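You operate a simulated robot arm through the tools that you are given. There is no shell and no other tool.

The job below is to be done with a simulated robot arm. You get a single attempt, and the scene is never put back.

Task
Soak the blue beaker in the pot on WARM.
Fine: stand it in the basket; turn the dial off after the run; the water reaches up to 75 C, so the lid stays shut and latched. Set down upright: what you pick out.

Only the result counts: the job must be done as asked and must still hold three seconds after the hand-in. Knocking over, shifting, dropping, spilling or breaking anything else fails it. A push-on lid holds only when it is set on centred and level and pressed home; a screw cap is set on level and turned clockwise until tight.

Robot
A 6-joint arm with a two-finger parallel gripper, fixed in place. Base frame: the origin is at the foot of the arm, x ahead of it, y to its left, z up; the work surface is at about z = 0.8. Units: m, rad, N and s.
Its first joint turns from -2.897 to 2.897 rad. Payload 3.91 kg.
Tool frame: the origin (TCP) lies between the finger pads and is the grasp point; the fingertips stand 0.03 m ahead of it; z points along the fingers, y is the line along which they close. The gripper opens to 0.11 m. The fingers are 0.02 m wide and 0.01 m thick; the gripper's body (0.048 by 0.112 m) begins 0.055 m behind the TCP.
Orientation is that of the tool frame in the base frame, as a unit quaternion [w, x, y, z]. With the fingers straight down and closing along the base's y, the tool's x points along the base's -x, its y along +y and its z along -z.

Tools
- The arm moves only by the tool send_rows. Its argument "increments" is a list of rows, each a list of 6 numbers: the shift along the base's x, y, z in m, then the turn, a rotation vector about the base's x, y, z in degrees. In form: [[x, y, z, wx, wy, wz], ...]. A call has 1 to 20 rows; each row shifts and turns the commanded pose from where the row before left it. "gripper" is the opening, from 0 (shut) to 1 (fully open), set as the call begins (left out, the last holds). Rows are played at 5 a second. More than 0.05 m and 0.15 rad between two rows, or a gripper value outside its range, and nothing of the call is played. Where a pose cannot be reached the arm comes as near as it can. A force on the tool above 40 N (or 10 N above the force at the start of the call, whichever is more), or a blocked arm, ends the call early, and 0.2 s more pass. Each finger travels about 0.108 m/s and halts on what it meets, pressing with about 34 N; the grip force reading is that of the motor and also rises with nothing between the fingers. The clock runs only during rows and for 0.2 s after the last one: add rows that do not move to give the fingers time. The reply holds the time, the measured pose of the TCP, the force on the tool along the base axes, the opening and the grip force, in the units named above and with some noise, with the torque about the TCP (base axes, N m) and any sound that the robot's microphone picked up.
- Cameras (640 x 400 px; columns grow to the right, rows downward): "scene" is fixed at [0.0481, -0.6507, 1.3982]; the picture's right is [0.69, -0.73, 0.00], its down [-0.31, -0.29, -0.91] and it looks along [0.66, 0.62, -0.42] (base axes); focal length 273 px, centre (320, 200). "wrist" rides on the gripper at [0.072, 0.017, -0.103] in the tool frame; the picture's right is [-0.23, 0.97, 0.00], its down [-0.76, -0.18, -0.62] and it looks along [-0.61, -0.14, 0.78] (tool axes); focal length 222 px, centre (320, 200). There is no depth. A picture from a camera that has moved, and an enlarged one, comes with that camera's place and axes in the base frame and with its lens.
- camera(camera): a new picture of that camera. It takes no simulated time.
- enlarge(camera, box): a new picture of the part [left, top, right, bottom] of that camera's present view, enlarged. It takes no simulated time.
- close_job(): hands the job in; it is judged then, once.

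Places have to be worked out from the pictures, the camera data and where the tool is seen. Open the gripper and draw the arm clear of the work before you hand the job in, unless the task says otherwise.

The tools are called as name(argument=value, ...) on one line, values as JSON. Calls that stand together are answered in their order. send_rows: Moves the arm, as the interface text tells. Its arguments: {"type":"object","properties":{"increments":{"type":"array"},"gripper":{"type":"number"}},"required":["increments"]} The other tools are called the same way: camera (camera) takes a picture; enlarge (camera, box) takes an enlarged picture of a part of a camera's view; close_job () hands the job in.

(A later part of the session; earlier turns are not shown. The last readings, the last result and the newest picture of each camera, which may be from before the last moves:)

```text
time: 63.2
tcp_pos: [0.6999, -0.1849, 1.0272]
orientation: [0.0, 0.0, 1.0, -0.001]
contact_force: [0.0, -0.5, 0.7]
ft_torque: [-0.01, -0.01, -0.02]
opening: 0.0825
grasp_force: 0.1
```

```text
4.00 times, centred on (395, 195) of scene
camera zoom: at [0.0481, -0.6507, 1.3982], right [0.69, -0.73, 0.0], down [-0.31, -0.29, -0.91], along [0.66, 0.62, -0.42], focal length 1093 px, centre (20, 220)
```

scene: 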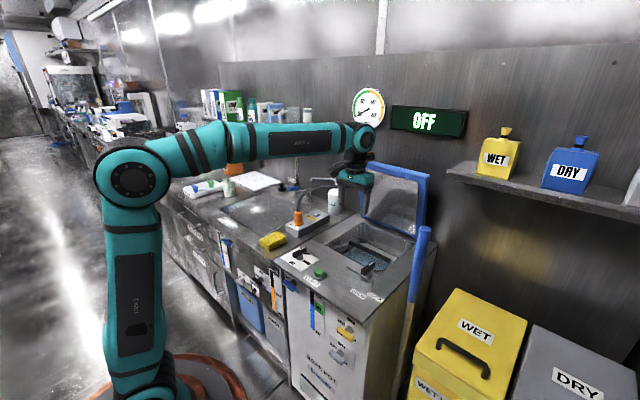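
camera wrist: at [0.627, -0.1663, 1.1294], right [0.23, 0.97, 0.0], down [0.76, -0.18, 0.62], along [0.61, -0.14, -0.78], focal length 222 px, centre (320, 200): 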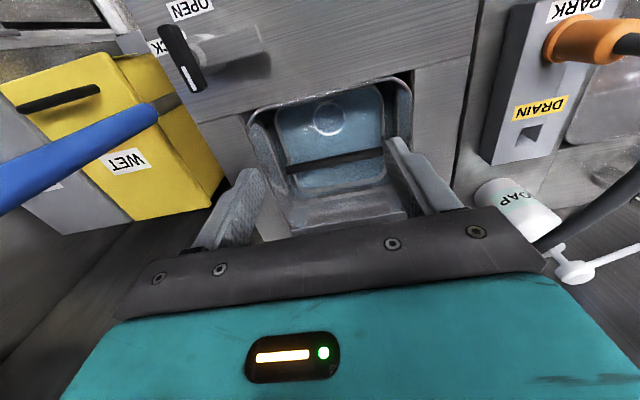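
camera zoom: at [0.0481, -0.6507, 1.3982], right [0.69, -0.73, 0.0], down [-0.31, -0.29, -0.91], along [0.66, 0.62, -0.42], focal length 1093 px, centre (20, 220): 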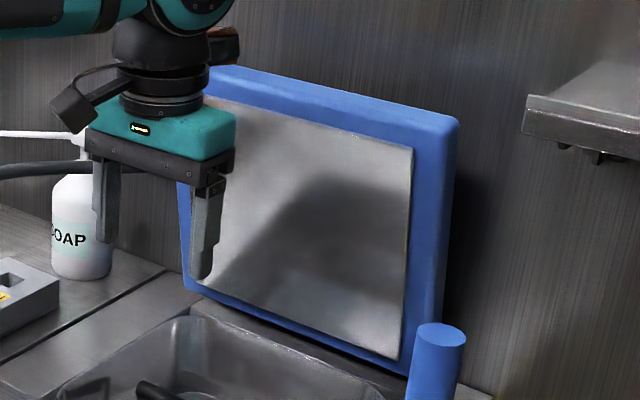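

The beaker is standing in the basket, upright, in front of the handle. Next is the lid: I need its top edge precisely, so I back off and view it with the camera nearly level.

send_rows(increments=[[-0.03, 0, 0.027, 0, -7, 0], [-0.03, 0, 0.027, 0, -7, 0], [-0.03, 0, 0.027, 0, -7, 0], [-0.03, 0, 0.027, 0, -7, 0], [-0.03, 0, 0.027, 0, -7, 0], [0, 0, 0, 0, 0, 0]], gripper=1)

camera(camera="wrist")

enlarge(camera="wrist", box=[230, 90, 430, 240])

enlarge(camera="scene", box=[345, 145, 445, 245])

```text
time: 64.6
tcp_pos: [0.551, -0.1838, 1.1606]
orientation: [0.3, 0.0, 0.954, 0.001]
contact_force: [0.4, -0.2, -0.3]
ft_torque: [0.01, 0.0, 0.0]
opening: 0.1102
grasp_force: 0.1
```

```text
taken
camera wrist: at [0.4317, -0.1662, 1.2041], right [0.19, 0.97, 0.13], down [0.27, -0.18, 0.95], along [0.95, -0.14, -0.29], focal length 222 px, centre (320, 200)
```

wrist: 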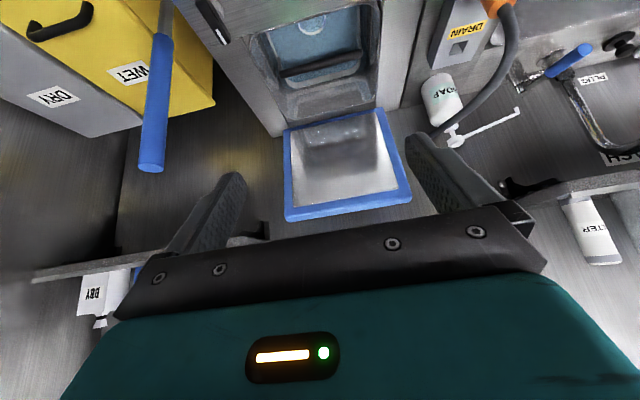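

```text
2.67 times, centred on (330, 165) of wrist
camera zoom: at [0.4317, -0.1662, 1.2041], right [0.19, 0.97, 0.13], down [0.27, -0.18, 0.95], along [0.95, -0.14, -0.29], focal length 592 px, centre (293, 293)
```

zoom: 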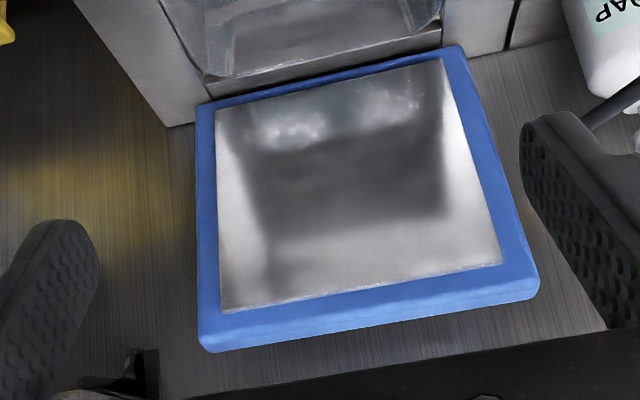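

```text
4.00 times, centred on (395, 195) of scene
camera zoom: at [0.0481, -0.6507, 1.3982], right [0.69, -0.73, 0.0], down [-0.31, -0.29, -0.91], along [0.66, 0.62, -0.42], focal length 1093 px, centre (20, 220)
```

zoom: 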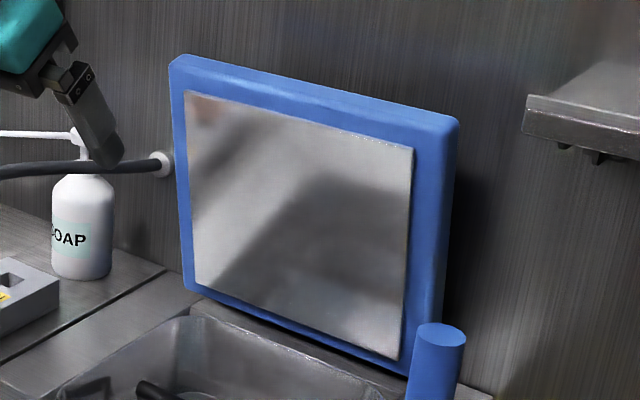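

Panel corners triangulate cleanly: the lid's inner face runs from (x 0.941, z 0.838) to (0.8995, 1.065), a 10° forward lean, with its back top corner near (0.925, 1.09). I'll hook that top edge with closed fingers pointing forward-down (60° tilt), first approaching to just in front of and above it.

send_rows(increments=[[0.03, 0, 0, 0, -8.3, 0], [0.04, 0, 0, 0, -8.3, 0], [0.04, 0, 0, 0, -8.4, 0], [0.045, 0, -0.005, 0, 0, 0], [0.045, 0, -0.005, 0, 0, 0], [0.045, 0, -0.005, 0, 0, 0], [0.045, 0, -0.005, 0, 0, 0], [0, 0, 0, 0, 0, 0]], gripper=0)

camera(camera="scene")

enlarge(camera="scene", box=[330, 120, 450, 220])

camera(camera="wrist")

```text
time: 66.4
tcp_pos: [0.8393, -0.1842, 1.1408]
orientation: [0.5, -0.001, 0.866, 0.0]
contact_force: [0.0, 0.3, -0.3]
ft_torque: [0.02, 0.01, -0.02]
opening: 0.0002
grasp_force: 33.7
```

```text
taken
```

scene: 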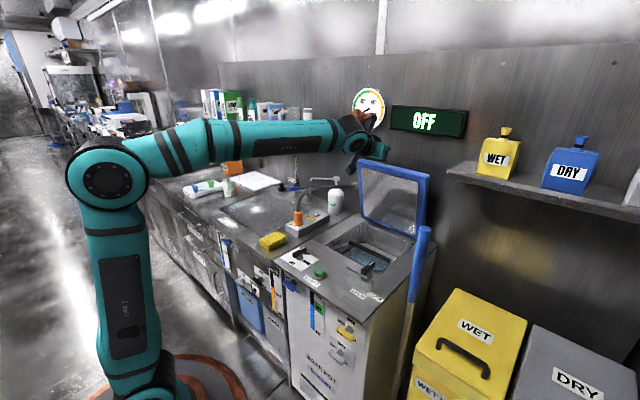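

```text
4.00 times, centred on (390, 170) of scene
camera zoom: at [0.0481, -0.6507, 1.3982], right [0.69, -0.73, 0.0], down [-0.31, -0.29, -0.91], along [0.66, 0.62, -0.42], focal length 1093 px, centre (40, 320)
```

zoom: 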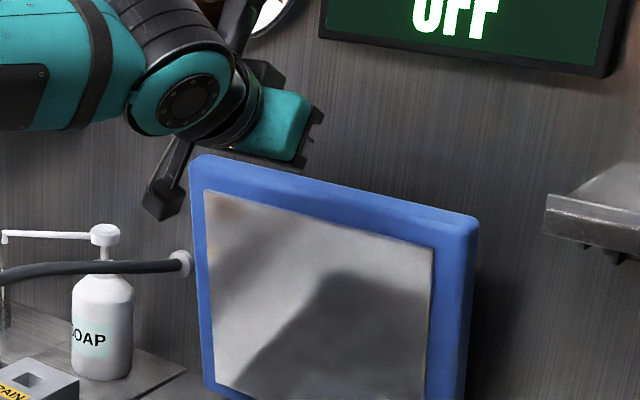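

```text
taken
camera wrist: at [0.7144, -0.1672, 1.1296], right [0.11, 0.97, 0.2], down [-0.16, -0.18, 0.97], along [0.98, -0.14, 0.13], focal length 222 px, centre (320, 200)
```

wrist: 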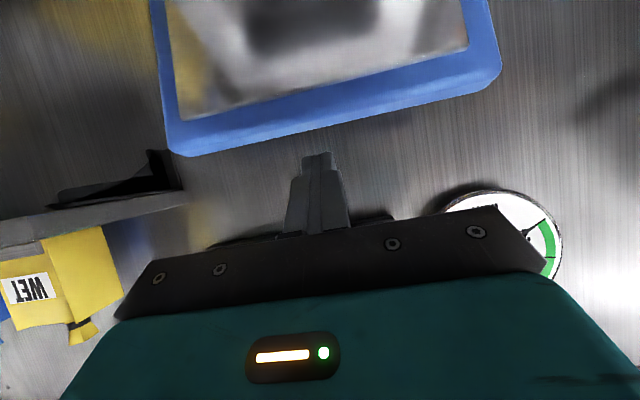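

The wrist camera shows the lid's top edge at z≈1.09 just below the fingertip line (tip z≈1.126). I move forward 0.11 m over the edge.

send_rows(increments=[[0.03, 0, 0, 0, 0, 0], [0.03, 0, 0, 0, 0, 0], [0.03, 0, 0, 0, 0, 0], [0.02, 0, 0, 0, 0, 0], [0, 0, 0, 0, 0, 0]], gripper=0)

camera(camera="wrist")

enlarge(camera="scene", box=[330, 120, 450, 220])

```text
time: 67.6
tcp_pos: [0.95, -0.1839, 1.1393]
orientation: [0.5, 0.0, 0.866, 0.0]
contact_force: [1.3, -0.2, 0.1]
ft_torque: [-0.03, 0.05, -0.03]
opening: 0.0
grasp_force: 33.5
```

```text
taken
camera wrist: at [0.8252, -0.1669, 1.1291], right [0.11, 0.97, 0.2], down [-0.16, -0.18, 0.97], along [0.98, -0.14, 0.13], focal length 222 px, centre (320, 200)
```

wrist: 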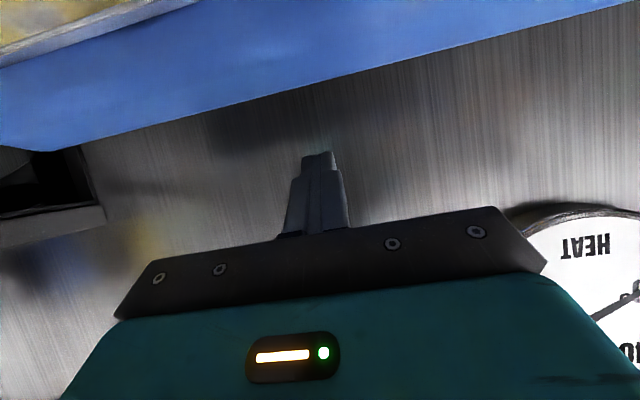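

```text
4.00 times, centred on (390, 170) of scene
camera zoom: at [0.0481, -0.6507, 1.3982], right [0.69, -0.73, 0.0], down [-0.31, -0.29, -0.91], along [0.66, 0.62, -0.42], focal length 1093 px, centre (40, 320)
```

zoom: 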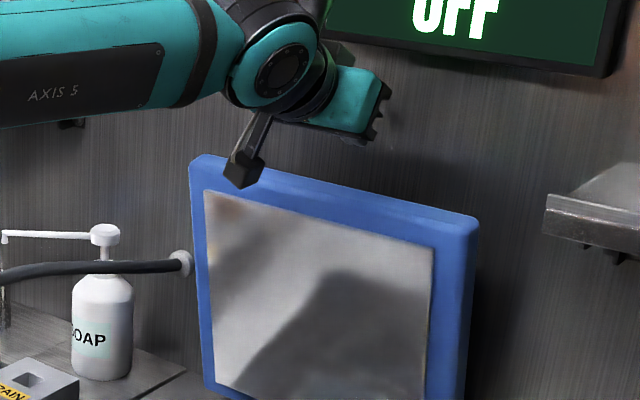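

Reached with the tip above the gap behind the lid; refining from the two wrist views, the lid's back top corner is at about (0.938, 1.09). I lower 0.04 m behind it, watching the force.

send_rows(increments=[[0.006, 0, 0, 0, 0, 0], [0, 0, -0.01, 0, 0, 0], [0, 0, -0.01, 0, 0, 0], [0, 0, -0.01, 0, 0, 0], [0, 0, -0.01, 0, 0, 0], [0, 0, 0, 0, 0, 0]], gripper=0)

camera(camera="wrist")

enlarge(camera="scene", box=[330, 120, 450, 220])

```text
time: 69.0
tcp_pos: [0.9563, -0.1846, 1.0996]
orientation: [0.5, -0.001, 0.866, 0.001]
contact_force: [0.3, 0.0, -0.2]
ft_torque: [-0.01, 0.04, 0.04]
opening: 0.0003
grasp_force: 33.6
```

```text
taken
camera wrist: at [0.8308, -0.167, 1.0893], right [0.11, 0.97, 0.2], down [-0.16, -0.18, 0.97], along [0.98, -0.14, 0.13], focal length 222 px, centre (320, 200)
```

wrist: 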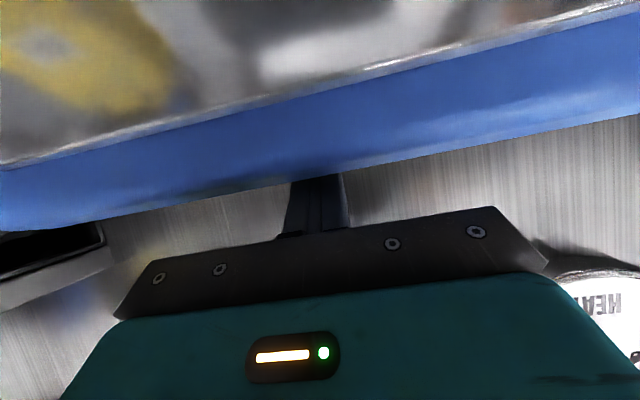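

```text
4.00 times, centred on (390, 170) of scene
camera zoom: at [0.0481, -0.6507, 1.3982], right [0.69, -0.73, 0.0], down [-0.31, -0.29, -0.91], along [0.66, 0.62, -0.42], focal length 1093 px, centre (40, 320)
```

zoom: 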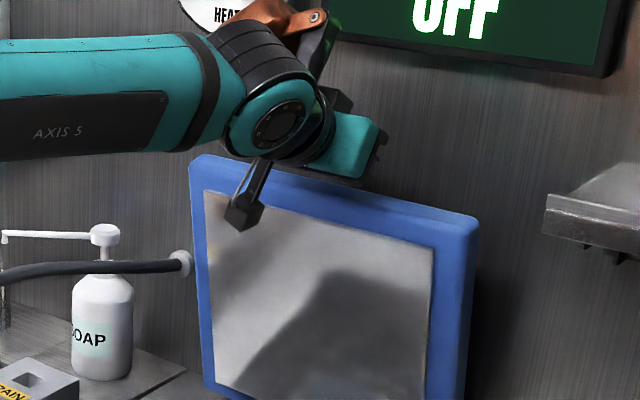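

The fingertip is now hidden behind the lid's top edge, with no contact yet. I pull back 0.03 m toward −x and see whether the lid follows.

send_rows(increments=[[-0.01, 0, 0, 0, 0, 0], [-0.01, 0, 0, 0, 0, 0], [-0.01, 0, 0, 0, 0, 0], [0, 0, 0, 0, 0, 0]], gripper=0)

camera(camera="wrist")

enlarge(camera="scene", box=[330, 120, 450, 220])

```text
time: 70.0
tcp_pos: [0.9248, -0.1836, 1.101]
orientation: [0.5, 0.0, 0.866, 0.0]
contact_force: [-0.4, 0.0, 3.9]
ft_torque: [0.05, 0.0, -0.03]
opening: 0.0
grasp_force: 33.5
```

```text
taken
camera wrist: at [0.8002, -0.1666, 1.0897], right [0.11, 0.97, 0.2], down [-0.16, -0.18, 0.97], along [0.98, -0.14, 0.13], focal length 222 px, centre (320, 200)
```

wrist: 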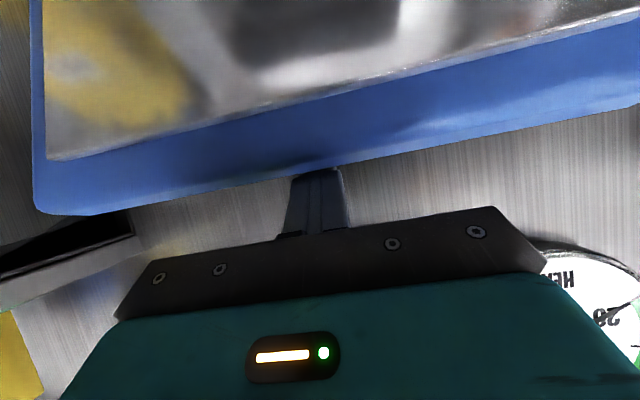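

```text
4.00 times, centred on (390, 170) of scene
camera zoom: at [0.0481, -0.6507, 1.3982], right [0.69, -0.73, 0.0], down [-0.31, -0.29, -0.91], along [0.66, 0.62, -0.42], focal length 1093 px, centre (40, 320)
```

zoom: 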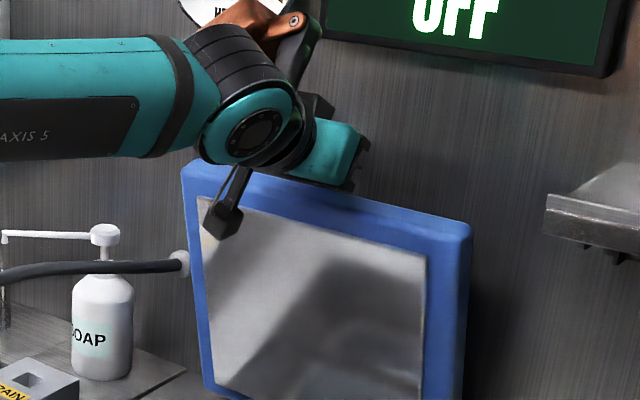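

The lid is following with only ~4 N, so the hinge moves freely but holds. I continue pulling along its arc to about 20–30° of lean.

send_rows(increments=[[-0.014, 0, -0.002, 0, 0, 0], [-0.014, 0, -0.003, 0, 0, 0], [-0.014, 0, -0.004, 0, 0, 0], [-0.014, 0, -0.004, 0, 0, 0], [0, 0, 0, 0, 0, 0]], gripper=0)

camera(camera="wrist")

enlarge(camera="scene", box=[320, 120, 450, 240])

```text
time: 71.2
tcp_pos: [0.8692, -0.1846, 1.0884]
orientation: [0.5, 0.0, 0.866, 0.001]
contact_force: [-1.6, 0.1, 3.7]
ft_torque: [0.0, 0.0, 0.0]
opening: 0.0
grasp_force: 34.2
```

```text
taken
camera wrist: at [0.7441, -0.1667, 1.0769], right [0.11, 0.97, 0.2], down [-0.16, -0.18, 0.97], along [0.98, -0.14, 0.13], focal length 222 px, centre (320, 200)
```

wrist: 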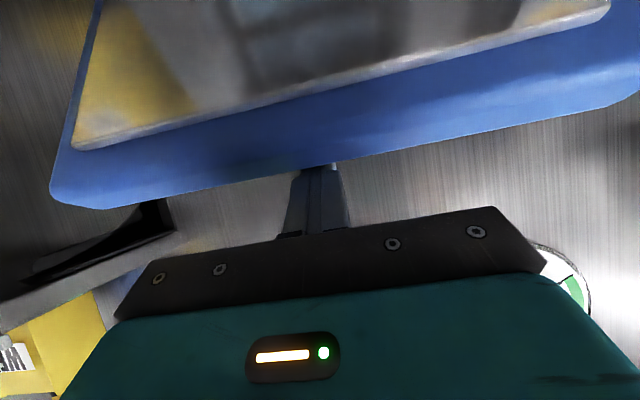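

```text
3.33 times, centred on (385, 180) of scene
camera zoom: at [0.0481, -0.6507, 1.3982], right [0.69, -0.73, 0.0], down [-0.31, -0.29, -0.91], along [0.66, 0.62, -0.42], focal length 911 px, centre (103, 267)
```

zoom: 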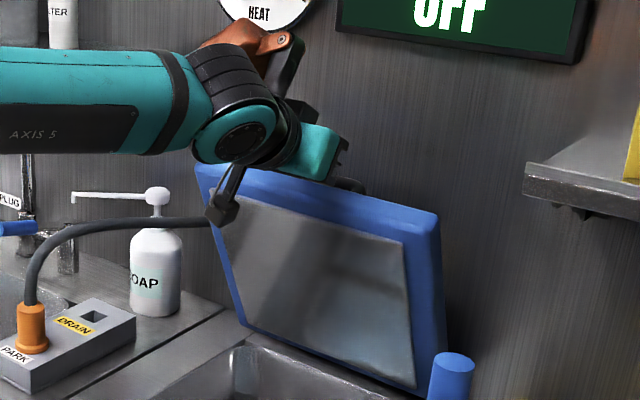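

The lid follows smoothly at ~20° and holds its place (about 4 N needed). I continue along the arc to ~45°.

send_rows(increments=[[-0.0147, 0, -0.006, 0, 0, 0], [-0.0147, 0, -0.007, 0, 0, 0], [-0.0147, 0, -0.008, 0, 0, 0], [-0.0135, 0, -0.009, 0, 0, 0], [-0.0133, 0, -0.0093, 0, 0, 0], [-0.0128, 0, -0.01, 0, 0, 0], [0, 0, 0, 0, 0, 0]], gripper=0)

camera(camera="wrist")

enlarge(camera="scene", box=[310, 130, 440, 250])

```text
time: 72.8
tcp_pos: [0.7867, -0.1844, 1.0377]
orientation: [0.5, 0.0, 0.866, 0.0]
contact_force: [0.6, 0.4, -0.3]
ft_torque: [0.02, -0.03, 0.01]
opening: 0.0
grasp_force: 33.5
```

```text
taken
camera wrist: at [0.6606, -0.1668, 1.0271], right [0.11, 0.97, 0.2], down [-0.16, -0.18, 0.97], along [0.98, -0.14, 0.13], focal length 222 px, centre (320, 200)
```

wrist: 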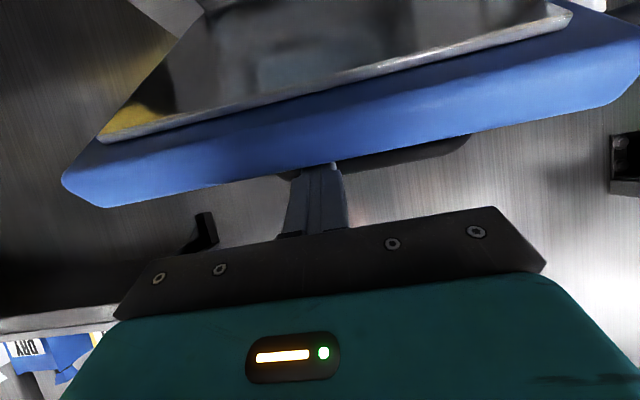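

```text
3.33 times, centred on (375, 190) of scene
camera zoom: at [0.0481, -0.6507, 1.3982], right [0.69, -0.73, 0.0], down [-0.31, -0.29, -0.91], along [0.66, 0.62, -0.42], focal length 911 px, centre (137, 233)
```

zoom: 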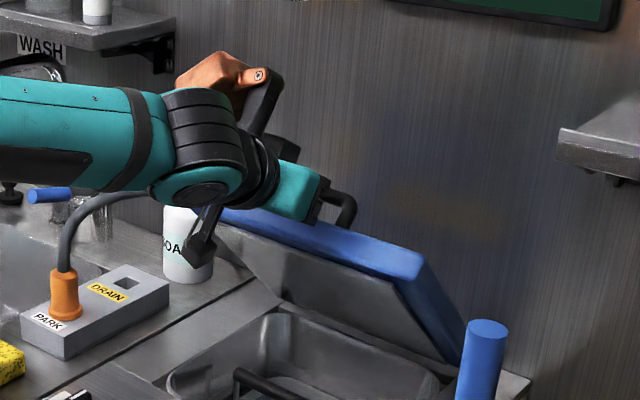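

There is a black handle on the lid's outer face close to my fingertip. I zoom in to see how the finger sits relative to it.

enlarge(camera="scene", box=[370, 170, 430, 220])

enlarge(camera="wrist", box=[240, 110, 500, 250])

camera(camera="scene")

```text
8.00 times, centred on (400, 195) of scene
camera zoom: at [0.0481, -0.6507, 1.3982], right [0.69, -0.73, 0.0], down [-0.31, -0.29, -0.91], along [0.66, 0.62, -0.42], focal length 2186 px, centre (-320, 240)
```

zoom: 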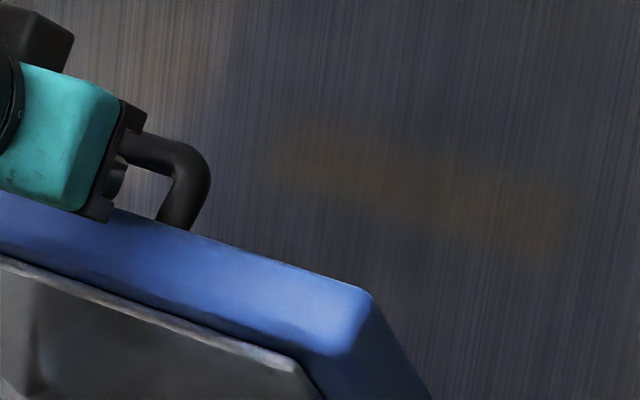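

```text
2.46 times, centred on (370, 180) of wrist
camera zoom: at [0.6606, -0.1668, 1.0271], right [0.11, 0.97, 0.2], down [-0.16, -0.18, 0.97], along [0.98, -0.14, 0.13], focal length 547 px, centre (197, 249)
```

zoom: 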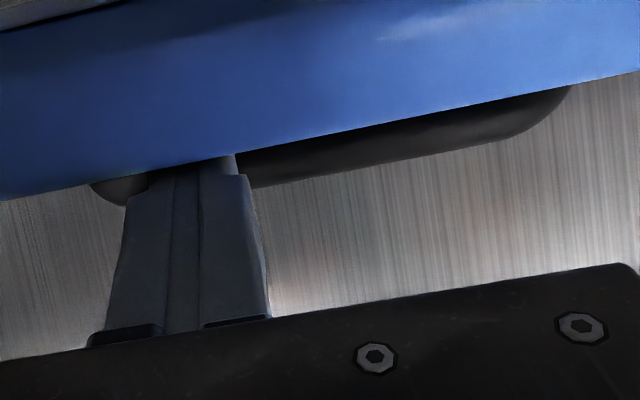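

```text
taken
```

scene: 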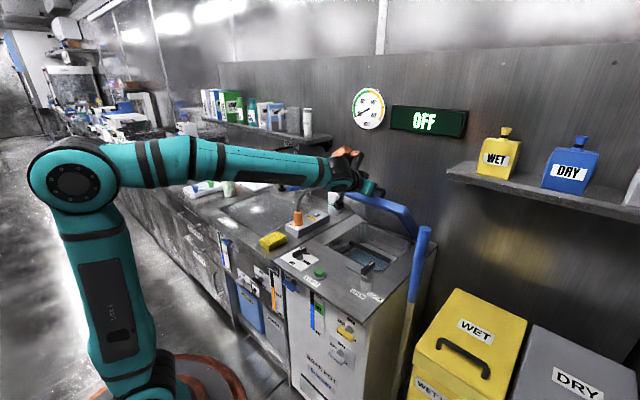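

The lid stays at ~40° on its own (no force on the finger), and the finger lies in front of the lid's handle. I withdraw the finger backward along its axis, then re-approach at y≈−0.08, clear of the handle, with a 30° tilt to push the lid down from outside.

send_rows(increments=[[-0.02, 0, 0.0115, 0, 0, 0], [-0.03, 0, 0.0175, 0, 0, 0], [-0.03, 0, 0.0175, 0, 0, 0], [0, 0.03, 0.01, 0, 7.5, 0], [0, 0.035, 0.01, 0, 7.5, 0], [0, 0.04, 0.005, 0, 7.5, 0], [0, 0, 0, 0, 7.5, 0], [0, 0, 0, 0, 0, 0]], gripper=0)

camera(camera="wrist")

enlarge(camera="scene", box=[310, 130, 440, 250])

```text
time: 74.6
tcp_pos: [0.7058, -0.0791, 1.1101]
orientation: [0.258, 0.0, 0.966, 0.0]
contact_force: [-0.6, 0.2, -0.3]
ft_torque: [-0.01, 0.0, 0.04]
opening: 0.0
grasp_force: 34.4
```

```text
taken
camera wrist: at [0.5917, -0.062, 1.1641], right [0.2, 0.97, 0.11], down [0.35, -0.18, 0.92], along [0.92, -0.14, -0.38], focal length 222 px, centre (320, 200)
```

wrist: 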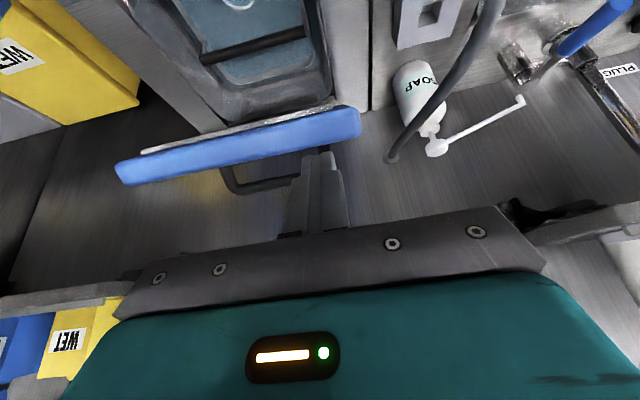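

```text
3.33 times, centred on (375, 190) of scene
camera zoom: at [0.0481, -0.6507, 1.3982], right [0.69, -0.73, 0.0], down [-0.31, -0.29, -0.91], along [0.66, 0.62, -0.42], focal length 911 px, centre (137, 233)
```

zoom: 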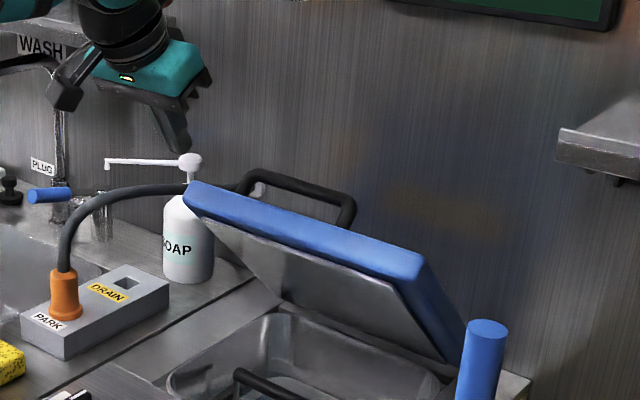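

The lid stays put at about 40°, and its loop handle occupies the middle (y≈−0.235…−0.105). I move over the free edge at y≈−0.068, between the handle and the lid's left side, and come down behind the outer face.

send_rows(increments=[[0.033, 0.011, -0.002, 0, 0, 0], [0.033, 0, -0.003, 0, 0, 0], [0.033, 0, -0.003, 0, 0, 0], [0.032, 0, -0.003, 0, 0, 0], [0, 0, -0.025, 0, 0, 0], [0, 0, -0.025, 0, 0, 0], [0, 0, -0.025, 0, 0, 0], [0, 0, 0, 0, 0, 0]], gripper=0)

camera(camera="wrist")

enlarge(camera="scene", box=[310, 130, 440, 250])

```text
time: 76.3
tcp_pos: [0.8355, -0.0666, 1.0303]
orientation: [0.263, -0.001, 0.965, 0.0]
contact_force: [-8.6, 6.9, 7.7]
ft_torque: [-0.08, 0.07, -0.16]
opening: 0.0001
grasp_force: 34.3
stopped in row 8: the force on the tool passed its limit at 46 N (the readings are from after the stop); the commanded pose is now the measured one
```

```text
taken
camera wrist: at [0.7208, -0.0492, 1.0825], right [0.19, 0.97, 0.11], down [0.34, -0.18, 0.92], along [0.92, -0.14, -0.37], focal length 222 px, centre (320, 200)
```

wrist: 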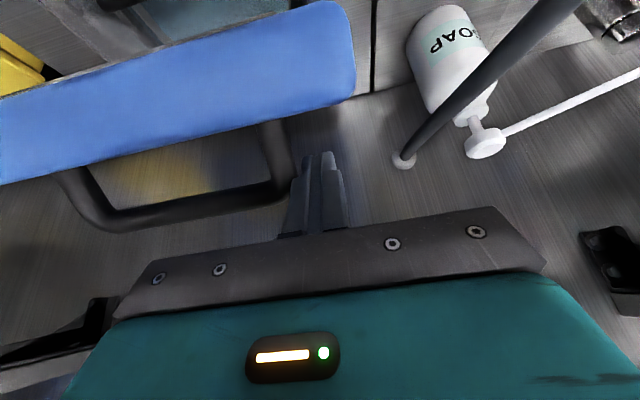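

```text
3.33 times, centred on (375, 190) of scene
camera zoom: at [0.0481, -0.6507, 1.3982], right [0.69, -0.73, 0.0], down [-0.31, -0.29, -0.91], along [0.66, 0.62, -0.42], focal length 911 px, centre (137, 233)
```

zoom: 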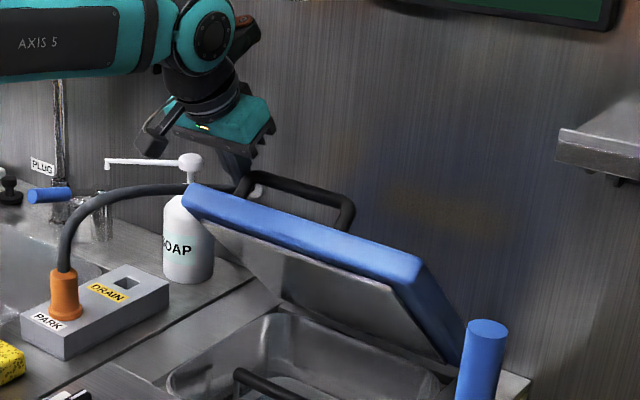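

The finger met the handle's left corner (handle bar spans y≈−0.215…−0.075, standing ~0.037 off the face), so that side is too narrow. I back off gently, rise over the handle and go to its right side at y≈−0.262.

send_rows(increments=[[0.003, 0.008, 0.005, 0, 0, 0], [0, 0, 0.02, 0, 0, 0], [0, 0, 0.02, 0, 0, 0], [0, 0, 0.02, 0, 0, 0], [0, -0.04, 0.005, 0, 0, 0], [0, -0.045, 0, 0, 0, 0], [0, -0.045, 0, 0, 0, 0], [0, -0.045, 0, 0, 0, 0], [0, -0.028, 0, 0, 0, 0], [0, 0, 0, 0, 0, 0]], gripper=0)

camera(camera="wrist")

enlarge(camera="scene", box=[310, 130, 440, 250])

```text
time: 78.5
tcp_pos: [0.8409, -0.2634, 1.0978]
orientation: [0.262, 0.0, 0.965, 0.001]
contact_force: [-0.6, 0.0, -0.3]
ft_torque: [0.01, 0.03, 0.01]
opening: 0.0
grasp_force: 34.4
```

```text
taken
camera wrist: at [0.7255, -0.2464, 1.1512], right [0.2, 0.97, 0.11], down [0.34, -0.18, 0.92], along [0.92, -0.14, -0.37], focal length 222 px, centre (320, 200)
```

wrist: 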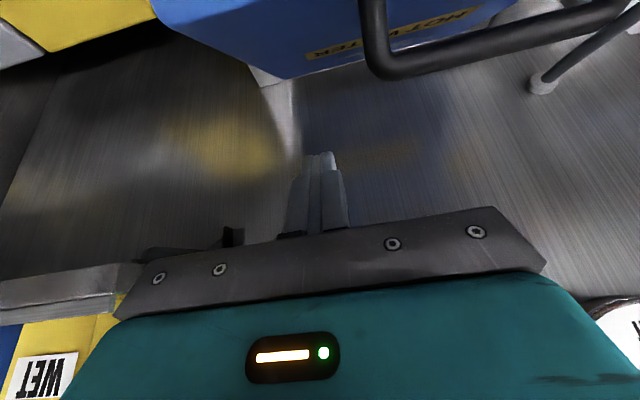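

```text
3.33 times, centred on (375, 190) of scene
camera zoom: at [0.0481, -0.6507, 1.3982], right [0.69, -0.73, 0.0], down [-0.31, -0.29, -0.91], along [0.66, 0.62, -0.42], focal length 911 px, centre (137, 233)
```

zoom: 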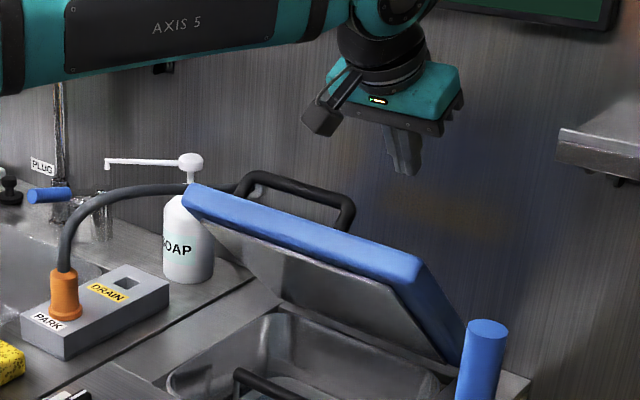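

I'm now to the right of the handle with the tip above the outer face. I descend onto the face and push along the hinge arc to about 60° of lean, gradually righting the tool.

send_rows(increments=[[-0.002, 0, -0.03, 0, 0, 0], [-0.005, 0, -0.03, 0, 0, 0], [-0.015, 0, -0.0215, 0, 0, 0], [-0.013, 0, -0.012, 0, 3, 0], [-0.013, 0, -0.0125, 0, 3, 0], [-0.0105, 0, -0.0145, 0, 3, 0], [-0.0105, 0, -0.015, 0, 3, 0], [0, 0, 0, 0, 0, 0]], gripper=0)

camera(camera="wrist")

enlarge(camera="scene", box=[310, 150, 440, 270])

```text
time: 80.3
tcp_pos: [0.771, -0.2628, 0.9619]
orientation: [0.159, 0.001, 0.987, 0.0]
contact_force: [-0.5, -0.1, -0.2]
ft_torque: [0.03, -0.02, -0.02]
opening: 0.0002
grasp_force: 34.1
```

```text
taken
camera wrist: at [0.669, -0.246, 1.0382], right [0.22, 0.97, 0.07], down [0.53, -0.18, 0.83], along [0.82, -0.14, -0.55], focal length 222 px, centre (320, 200)
```

wrist: 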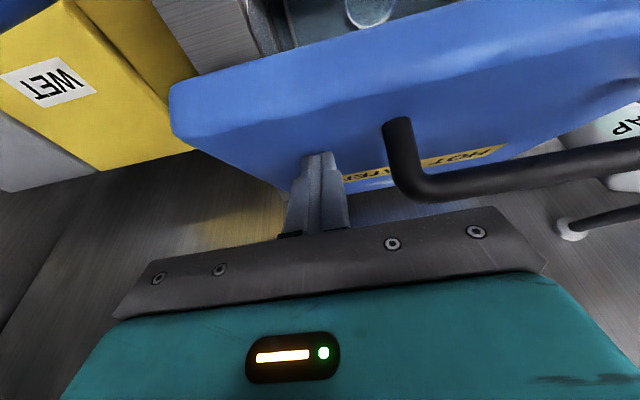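

```text
3.33 times, centred on (375, 210) of scene
camera zoom: at [0.0481, -0.6507, 1.3982], right [0.69, -0.73, 0.0], down [-0.31, -0.29, -0.91], along [0.66, 0.62, -0.42], focal length 911 px, centre (137, 167)
```

zoom: 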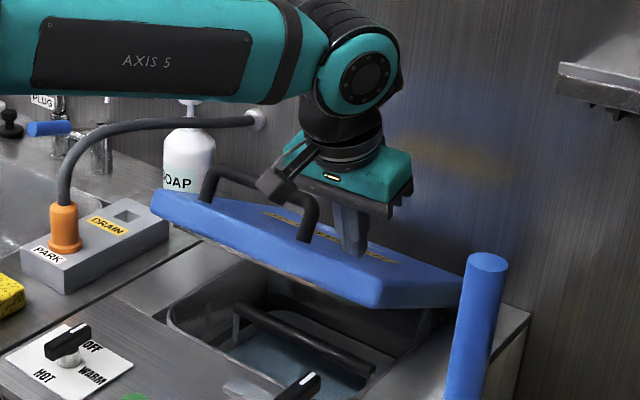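

The lid has come down to roughly 25° open without resistance. I shift slightly away from the handle and continue down the arc.

send_rows(increments=[[-0.008, -0.006, -0.0165, 0, 3, 0], [-0.008, 0, -0.017, 0, 3, 0], [-0.0042, 0, -0.0185, 0, 3, 0], [-0.0042, 0, -0.0185, 0, 3, 0], [0, 0, 0, 0, 0, 0]], gripper=0)

camera(camera="wrist")

enlarge(camera="scene", box=[310, 170, 440, 290])

```text
time: 81.5
tcp_pos: [0.747, -0.2696, 0.8927]
orientation: [0.055, 0.001, 0.998, -0.001]
contact_force: [0.3, -0.3, -0.4]
ft_torque: [0.01, 0.0, -0.01]
opening: 0.0
grasp_force: 33.8
```

```text
taken
camera wrist: at [0.663, -0.2516, 0.987], right [0.23, 0.97, 0.03], down [0.69, -0.18, 0.7], along [0.69, -0.14, -0.71], focal length 222 px, centre (320, 200)
```

wrist: 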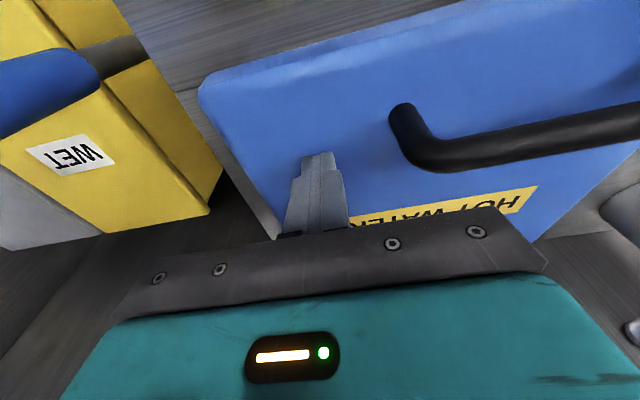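

```text
3.33 times, centred on (375, 230) of scene
camera zoom: at [0.0481, -0.6507, 1.3982], right [0.69, -0.73, 0.0], down [-0.31, -0.29, -0.91], along [0.66, 0.62, -0.42], focal length 911 px, centre (137, 100)
```

zoom: 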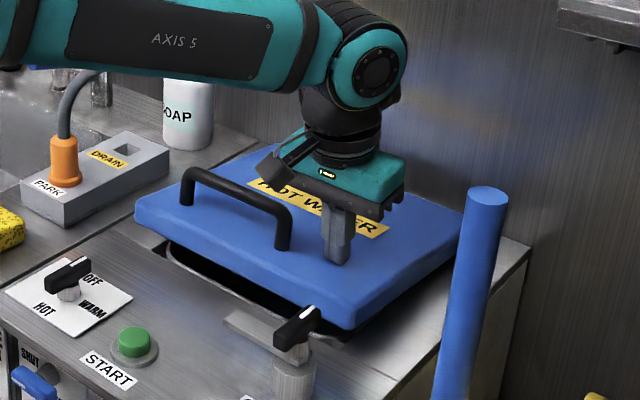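

Only about 8° left to go. I press the lid down the rest of the way in small steps, watching the force.

send_rows(increments=[[-0.0015, 0, -0.012, 0, 3, 0], [-0.001, 0, -0.012, 0, 3.3, 0], [0, 0, -0.006, 0, 0, 0], [0, 0, 0, 0, 0, 0]], gripper=0)

enlarge(camera="scene", box=[310, 170, 440, 290])

camera(camera="wrist")

```text
time: 82.5
tcp_pos: [0.7434, -0.2683, 0.8634]
orientation: [0.001, 0.0, 1.0, 0.001]
contact_force: [0.2, 0.5, 13.7]
ft_torque: [0.01, 0.14, -0.07]
opening: 0.0
grasp_force: 34.2
```

```text
3.33 times, centred on (375, 230) of scene
camera zoom: at [0.0481, -0.6507, 1.3982], right [0.69, -0.73, 0.0], down [-0.31, -0.29, -0.91], along [0.66, 0.62, -0.42], focal length 911 px, centre (137, 100)
```

zoom: 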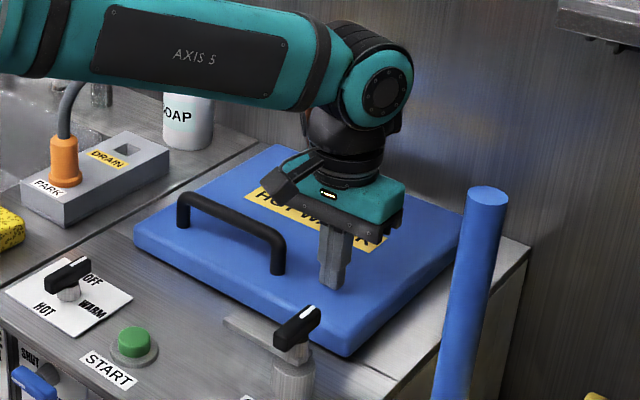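

```text
taken
camera wrist: at [0.6708, -0.2516, 0.9673], right [0.23, 0.97, 0.0], down [0.76, -0.18, 0.62], along [0.61, -0.14, -0.78], focal length 222 px, centre (320, 200)
```

wrist: 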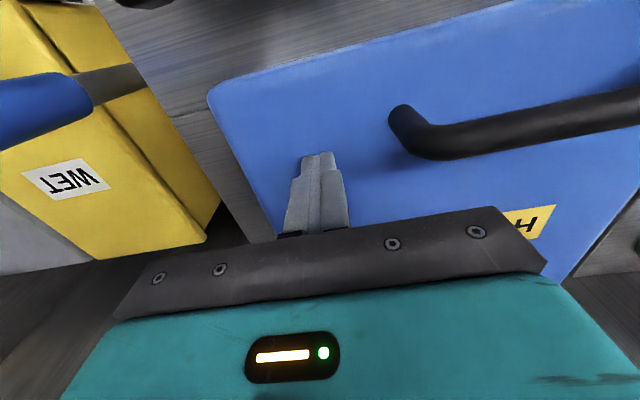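

The lid lies flat now, with 13.7 N at the tip. I press 2 mm more to make sure it's fully home, then lift off.

send_rows(increments=[[0, 0, -0.001, 0, 0, 0], [0, 0, -0.0005, 0, 0, 0], [0, 0, 0, 0, 0, 0]], gripper=0)

send_rows(increments=[[0, 0, 0.02, 0, 0, 0], [0, 0, 0.04, 0, 0, 0], [-0.02, 0.02, 0.04, 0, 0, 0], [-0.04, 0.02, 0.02, 0, 0, 0], [-0.04, 0.02, 0.02, 0, 0, 0], [-0.045, 0, 0, 0, 0, 0], [-0.045, 0, 0, 0, 0, 0], [0, 0, 0, 0, 0, 0]], gripper=1)

camera(camera="wrist")

enlarge(camera="scene", box=[320, 200, 440, 310])

camera(camera="scene")

```text
time: 83.3
tcp_pos: [0.7445, -0.2686, 0.8645]
orientation: [0.003, 0.0, 1.0, -0.001]
contact_force: [-4.5, 1.1, 7.9]
ft_torque: [0.03, 0.21, -0.03]
opening: 0.0003
grasp_force: 33.8
stopped in row 3: the force on the tool passed its limit at 41 N (the readings are from after the stop); the commanded pose is now the measured one
```

```text
time: 85.1
tcp_pos: [0.5547, -0.2091, 1.0048]
orientation: [0.002, 0.0, 1.0, 0.0]
contact_force: [0.7, 0.7, 0.0]
ft_torque: [-0.04, -0.03, 0.02]
opening: 0.1101
grasp_force: 0.0
```

```text
taken
camera wrist: at [0.4812, -0.1904, 1.1071], right [0.23, 0.97, 0.0], down [0.76, -0.18, 0.63], along [0.61, -0.14, -0.78], focal length 222 px, centre (320, 200)
```

wrist: 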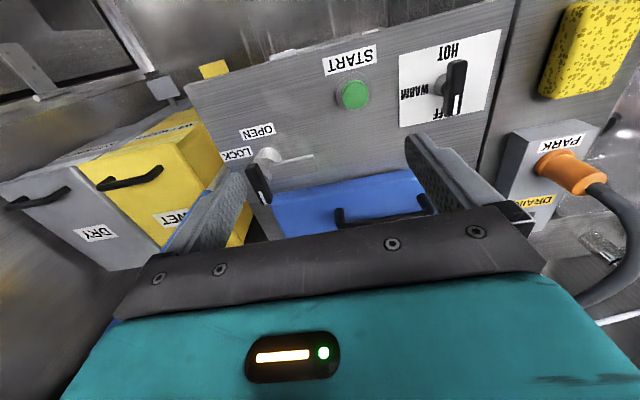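

```text
3.64 times, centred on (380, 255) of scene
camera zoom: at [0.0481, -0.6507, 1.3982], right [0.69, -0.73, 0.0], down [-0.31, -0.29, -0.91], along [0.66, 0.62, -0.42], focal length 994 px, centre (102, 0)
```

zoom: 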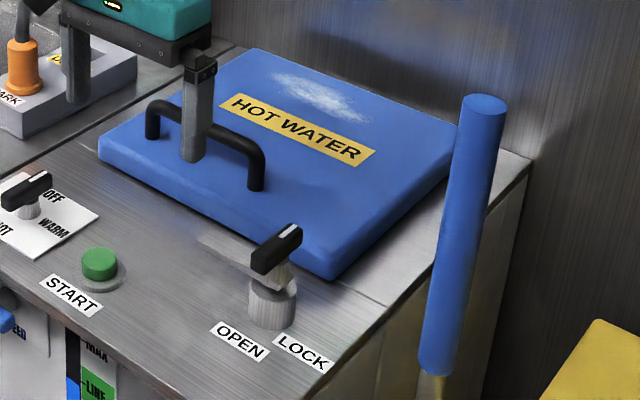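

```text
taken
```

scene: 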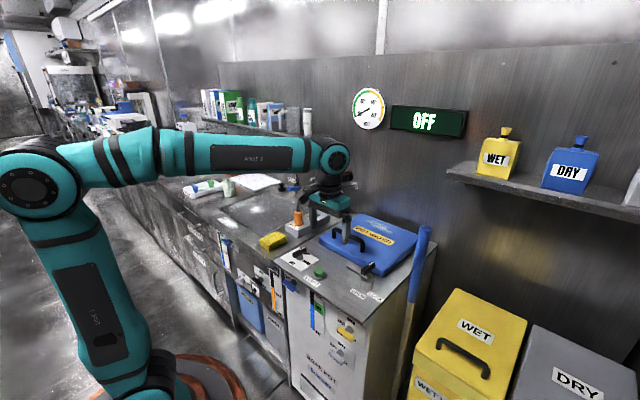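

The lid is shut flat. Now the latch: I enlarge both views to locate its axis and handle.

enlarge(camera="wrist", box=[215, 110, 335, 220])

enlarge(camera="scene", box=[340, 250, 390, 300])

enlarge(camera="wrist", box=[320, 20, 520, 150])

enlarge(camera="scene", box=[275, 235, 345, 290])

```text
3.64 times, centred on (275, 165) of wrist
camera zoom: at [0.4812, -0.1904, 1.1071], right [0.23, 0.97, 0.0], down [0.76, -0.18, 0.63], along [0.61, -0.14, -0.78], focal length 808 px, centre (484, 327)
```

zoom: 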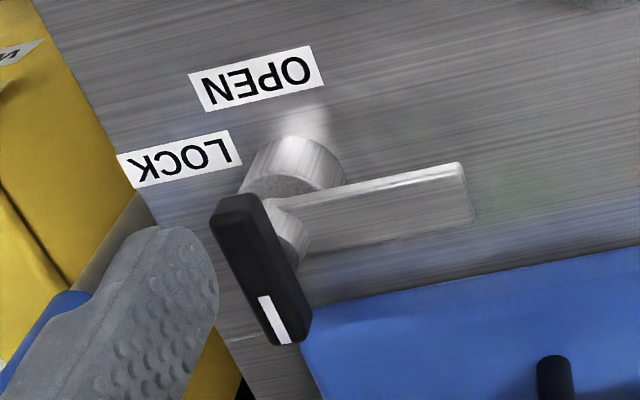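

```text
8.00 times, centred on (365, 275) of scene
camera zoom: at [0.0481, -0.6507, 1.3982], right [0.69, -0.73, 0.0], down [-0.31, -0.29, -0.91], along [0.66, 0.62, -0.42], focal length 2186 px, centre (-40, -400)
```

zoom: 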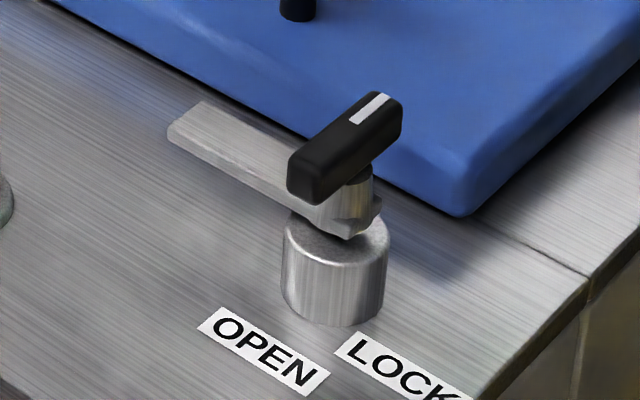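

```text
3.08 times, centred on (420, 85) of wrist
camera zoom: at [0.4812, -0.1904, 1.1071], right [0.23, 0.97, 0.0], down [0.76, -0.18, 0.63], along [0.61, -0.14, -0.78], focal length 684 px, centre (12, 554)
```

zoom: 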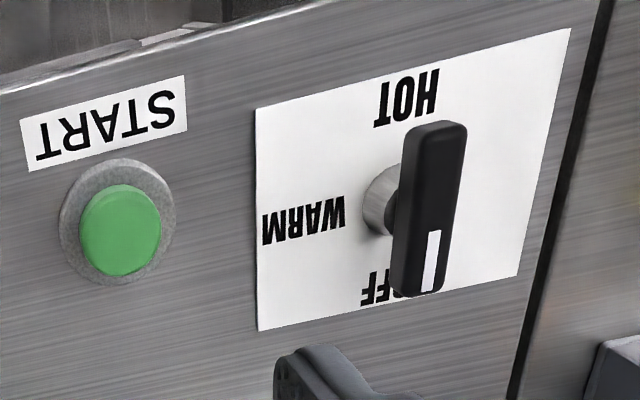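

```text
7.27 times, centred on (310, 262) of scene
camera zoom: at [0.0481, -0.6507, 1.3982], right [0.69, -0.73, 0.0], down [-0.31, -0.29, -0.91], along [0.66, 0.62, -0.42], focal length 1987 px, centre (393, -254)
```

zoom: 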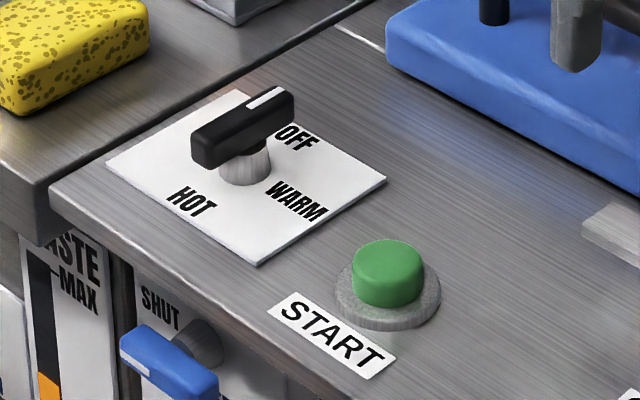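

The latch handle is a black bar, x 0.594–0.649, centred on about [0.62, −0.305], top z≈0.876, with its axis under its middle. I position the gripper above it with a 5 cm opening, closing along y.

send_rows(increments=[[0.022, -0.032, -0.01, 0, 0, 0], [0.022, -0.032, -0.015, 0, 0, 0], [0.0215, -0.032, -0.02, 0, 0, 0], [0, 0, 0, 0, 0, 0]], gripper=0.45)

camera(camera="wrist")

enlarge(camera="scene", box=[320, 200, 440, 310])

```text
time: 86.1
tcp_pos: [0.6201, -0.3053, 0.9591]
orientation: [0.002, 0.0, 1.0, -0.001]
contact_force: [-0.2, 0.0, -0.8]
ft_torque: [-0.02, 0.0, 0.03]
opening: 0.0495
grasp_force: 0.1
```

```text
taken
camera wrist: at [0.5468, -0.2883, 1.0613], right [0.23, 0.97, 0.0], down [0.76, -0.18, 0.63], along [0.61, -0.14, -0.78], focal length 222 px, centre (320, 200)
```

wrist: 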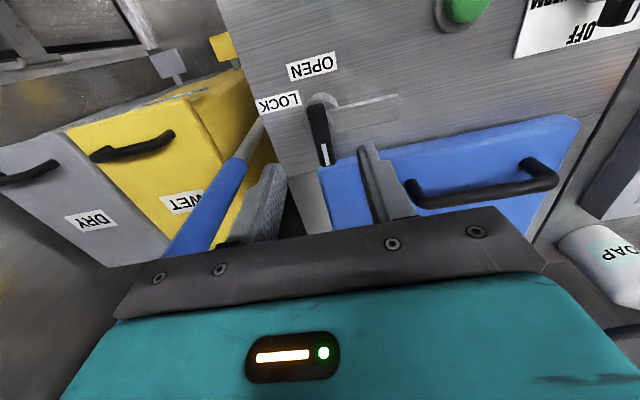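

```text
3.64 times, centred on (380, 255) of scene
camera zoom: at [0.0481, -0.6507, 1.3982], right [0.69, -0.73, 0.0], down [-0.31, -0.29, -0.91], along [0.66, 0.62, -0.42], focal length 994 px, centre (102, 0)
```

zoom: 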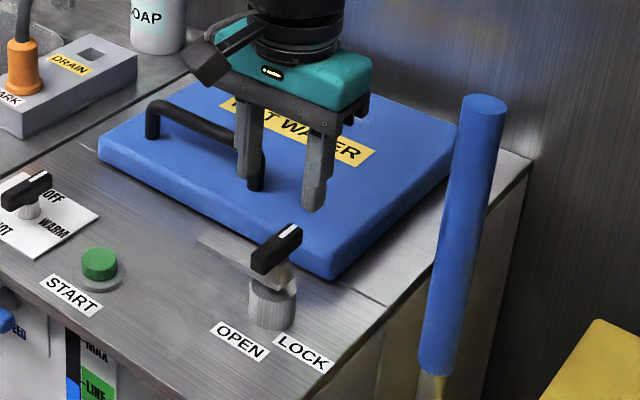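

The tool axis should project to (320,133) at handle height, and the handle's centre appears at about (321,135). I check with an enlargement before descending.

enlarge(camera="wrist", box=[270, 80, 370, 180])

```text
4.00 times, centred on (320, 130) of wrist
camera zoom: at [0.5468, -0.2883, 1.0613], right [0.23, 0.97, 0.0], down [0.76, -0.18, 0.63], along [0.61, -0.14, -0.78], focal length 888 px, centre (320, 480)
```

zoom: 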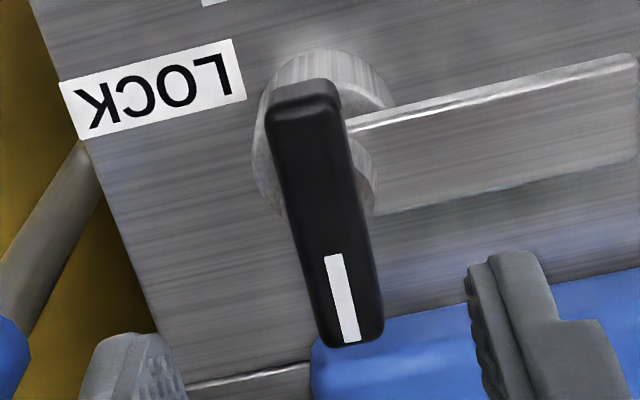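

Both the handle's middle and the base cylinder's centre lie on the tool axis. I descend to TCP z≈0.882 (tips ≈0.852, above the tongue).

send_rows(increments=[[0, 0, -0.025, 0, 0, 0], [0, 0, -0.025, 0, 0, 0], [0, 0, -0.02, 0, 0, 0], [0, 0, -0.006, 0, 0, 0], [0, 0, 0, 0, 0, 0]], gripper=0.45)

enlarge(camera="scene", box=[320, 210, 420, 310])

camera(camera="wrist")

```text
time: 87.3
tcp_pos: [0.6193, -0.3061, 0.8822]
orientation: [0.001, 0.0, 1.0, -0.001]
contact_force: [-0.7, -0.5, -0.1]
ft_torque: [-0.02, 0.0, 0.01]
opening: 0.0494
grasp_force: 0.0
```

```text
4.00 times, centred on (370, 260) of scene
camera zoom: at [0.0481, -0.6507, 1.3982], right [0.69, -0.73, 0.0], down [-0.31, -0.29, -0.91], along [0.66, 0.62, -0.42], focal length 1093 px, centre (120, -40)
```

zoom: 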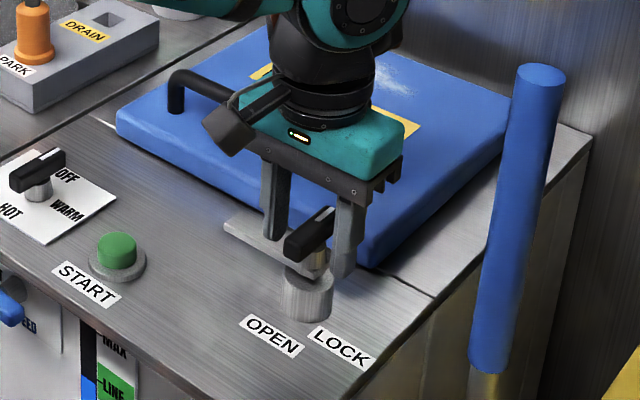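

```text
taken
camera wrist: at [0.5471, -0.2878, 0.9851], right [0.23, 0.97, 0.0], down [0.76, -0.18, 0.63], along [0.61, -0.14, -0.78], focal length 222 px, centre (320, 200)
```

wrist: 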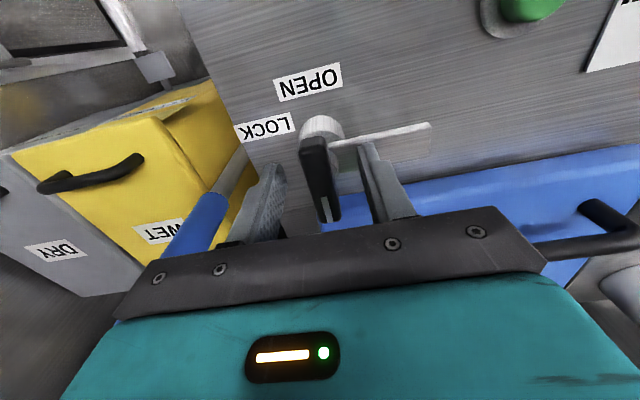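

The fingers straddle the latch handle. Closing on it.

send_rows(increments=[[0, 0, 0, 0, 0, 0], [0, 0, 0, 0, 0, 0], [0, 0, 0, 0, 0, 0]], gripper=0)

camera(camera="wrist")

```text
time: 88.1
tcp_pos: [0.6199, -0.3048, 0.8825]
orientation: [0.002, 0.0, 1.0, -0.001]
contact_force: [-1.3, 3.0, -2.6]
ft_torque: [0.07, 0.0, 0.06]
opening: 0.023
grasp_force: 45.5
```

```text
taken
camera wrist: at [0.5471, -0.2876, 0.9851], right [0.23, 0.97, 0.0], down [0.76, -0.18, 0.63], along [0.61, -0.14, -0.78], focal length 222 px, centre (320, 200)
```

wrist: 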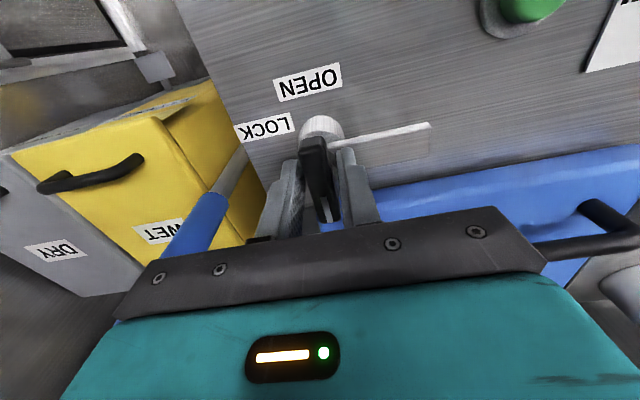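

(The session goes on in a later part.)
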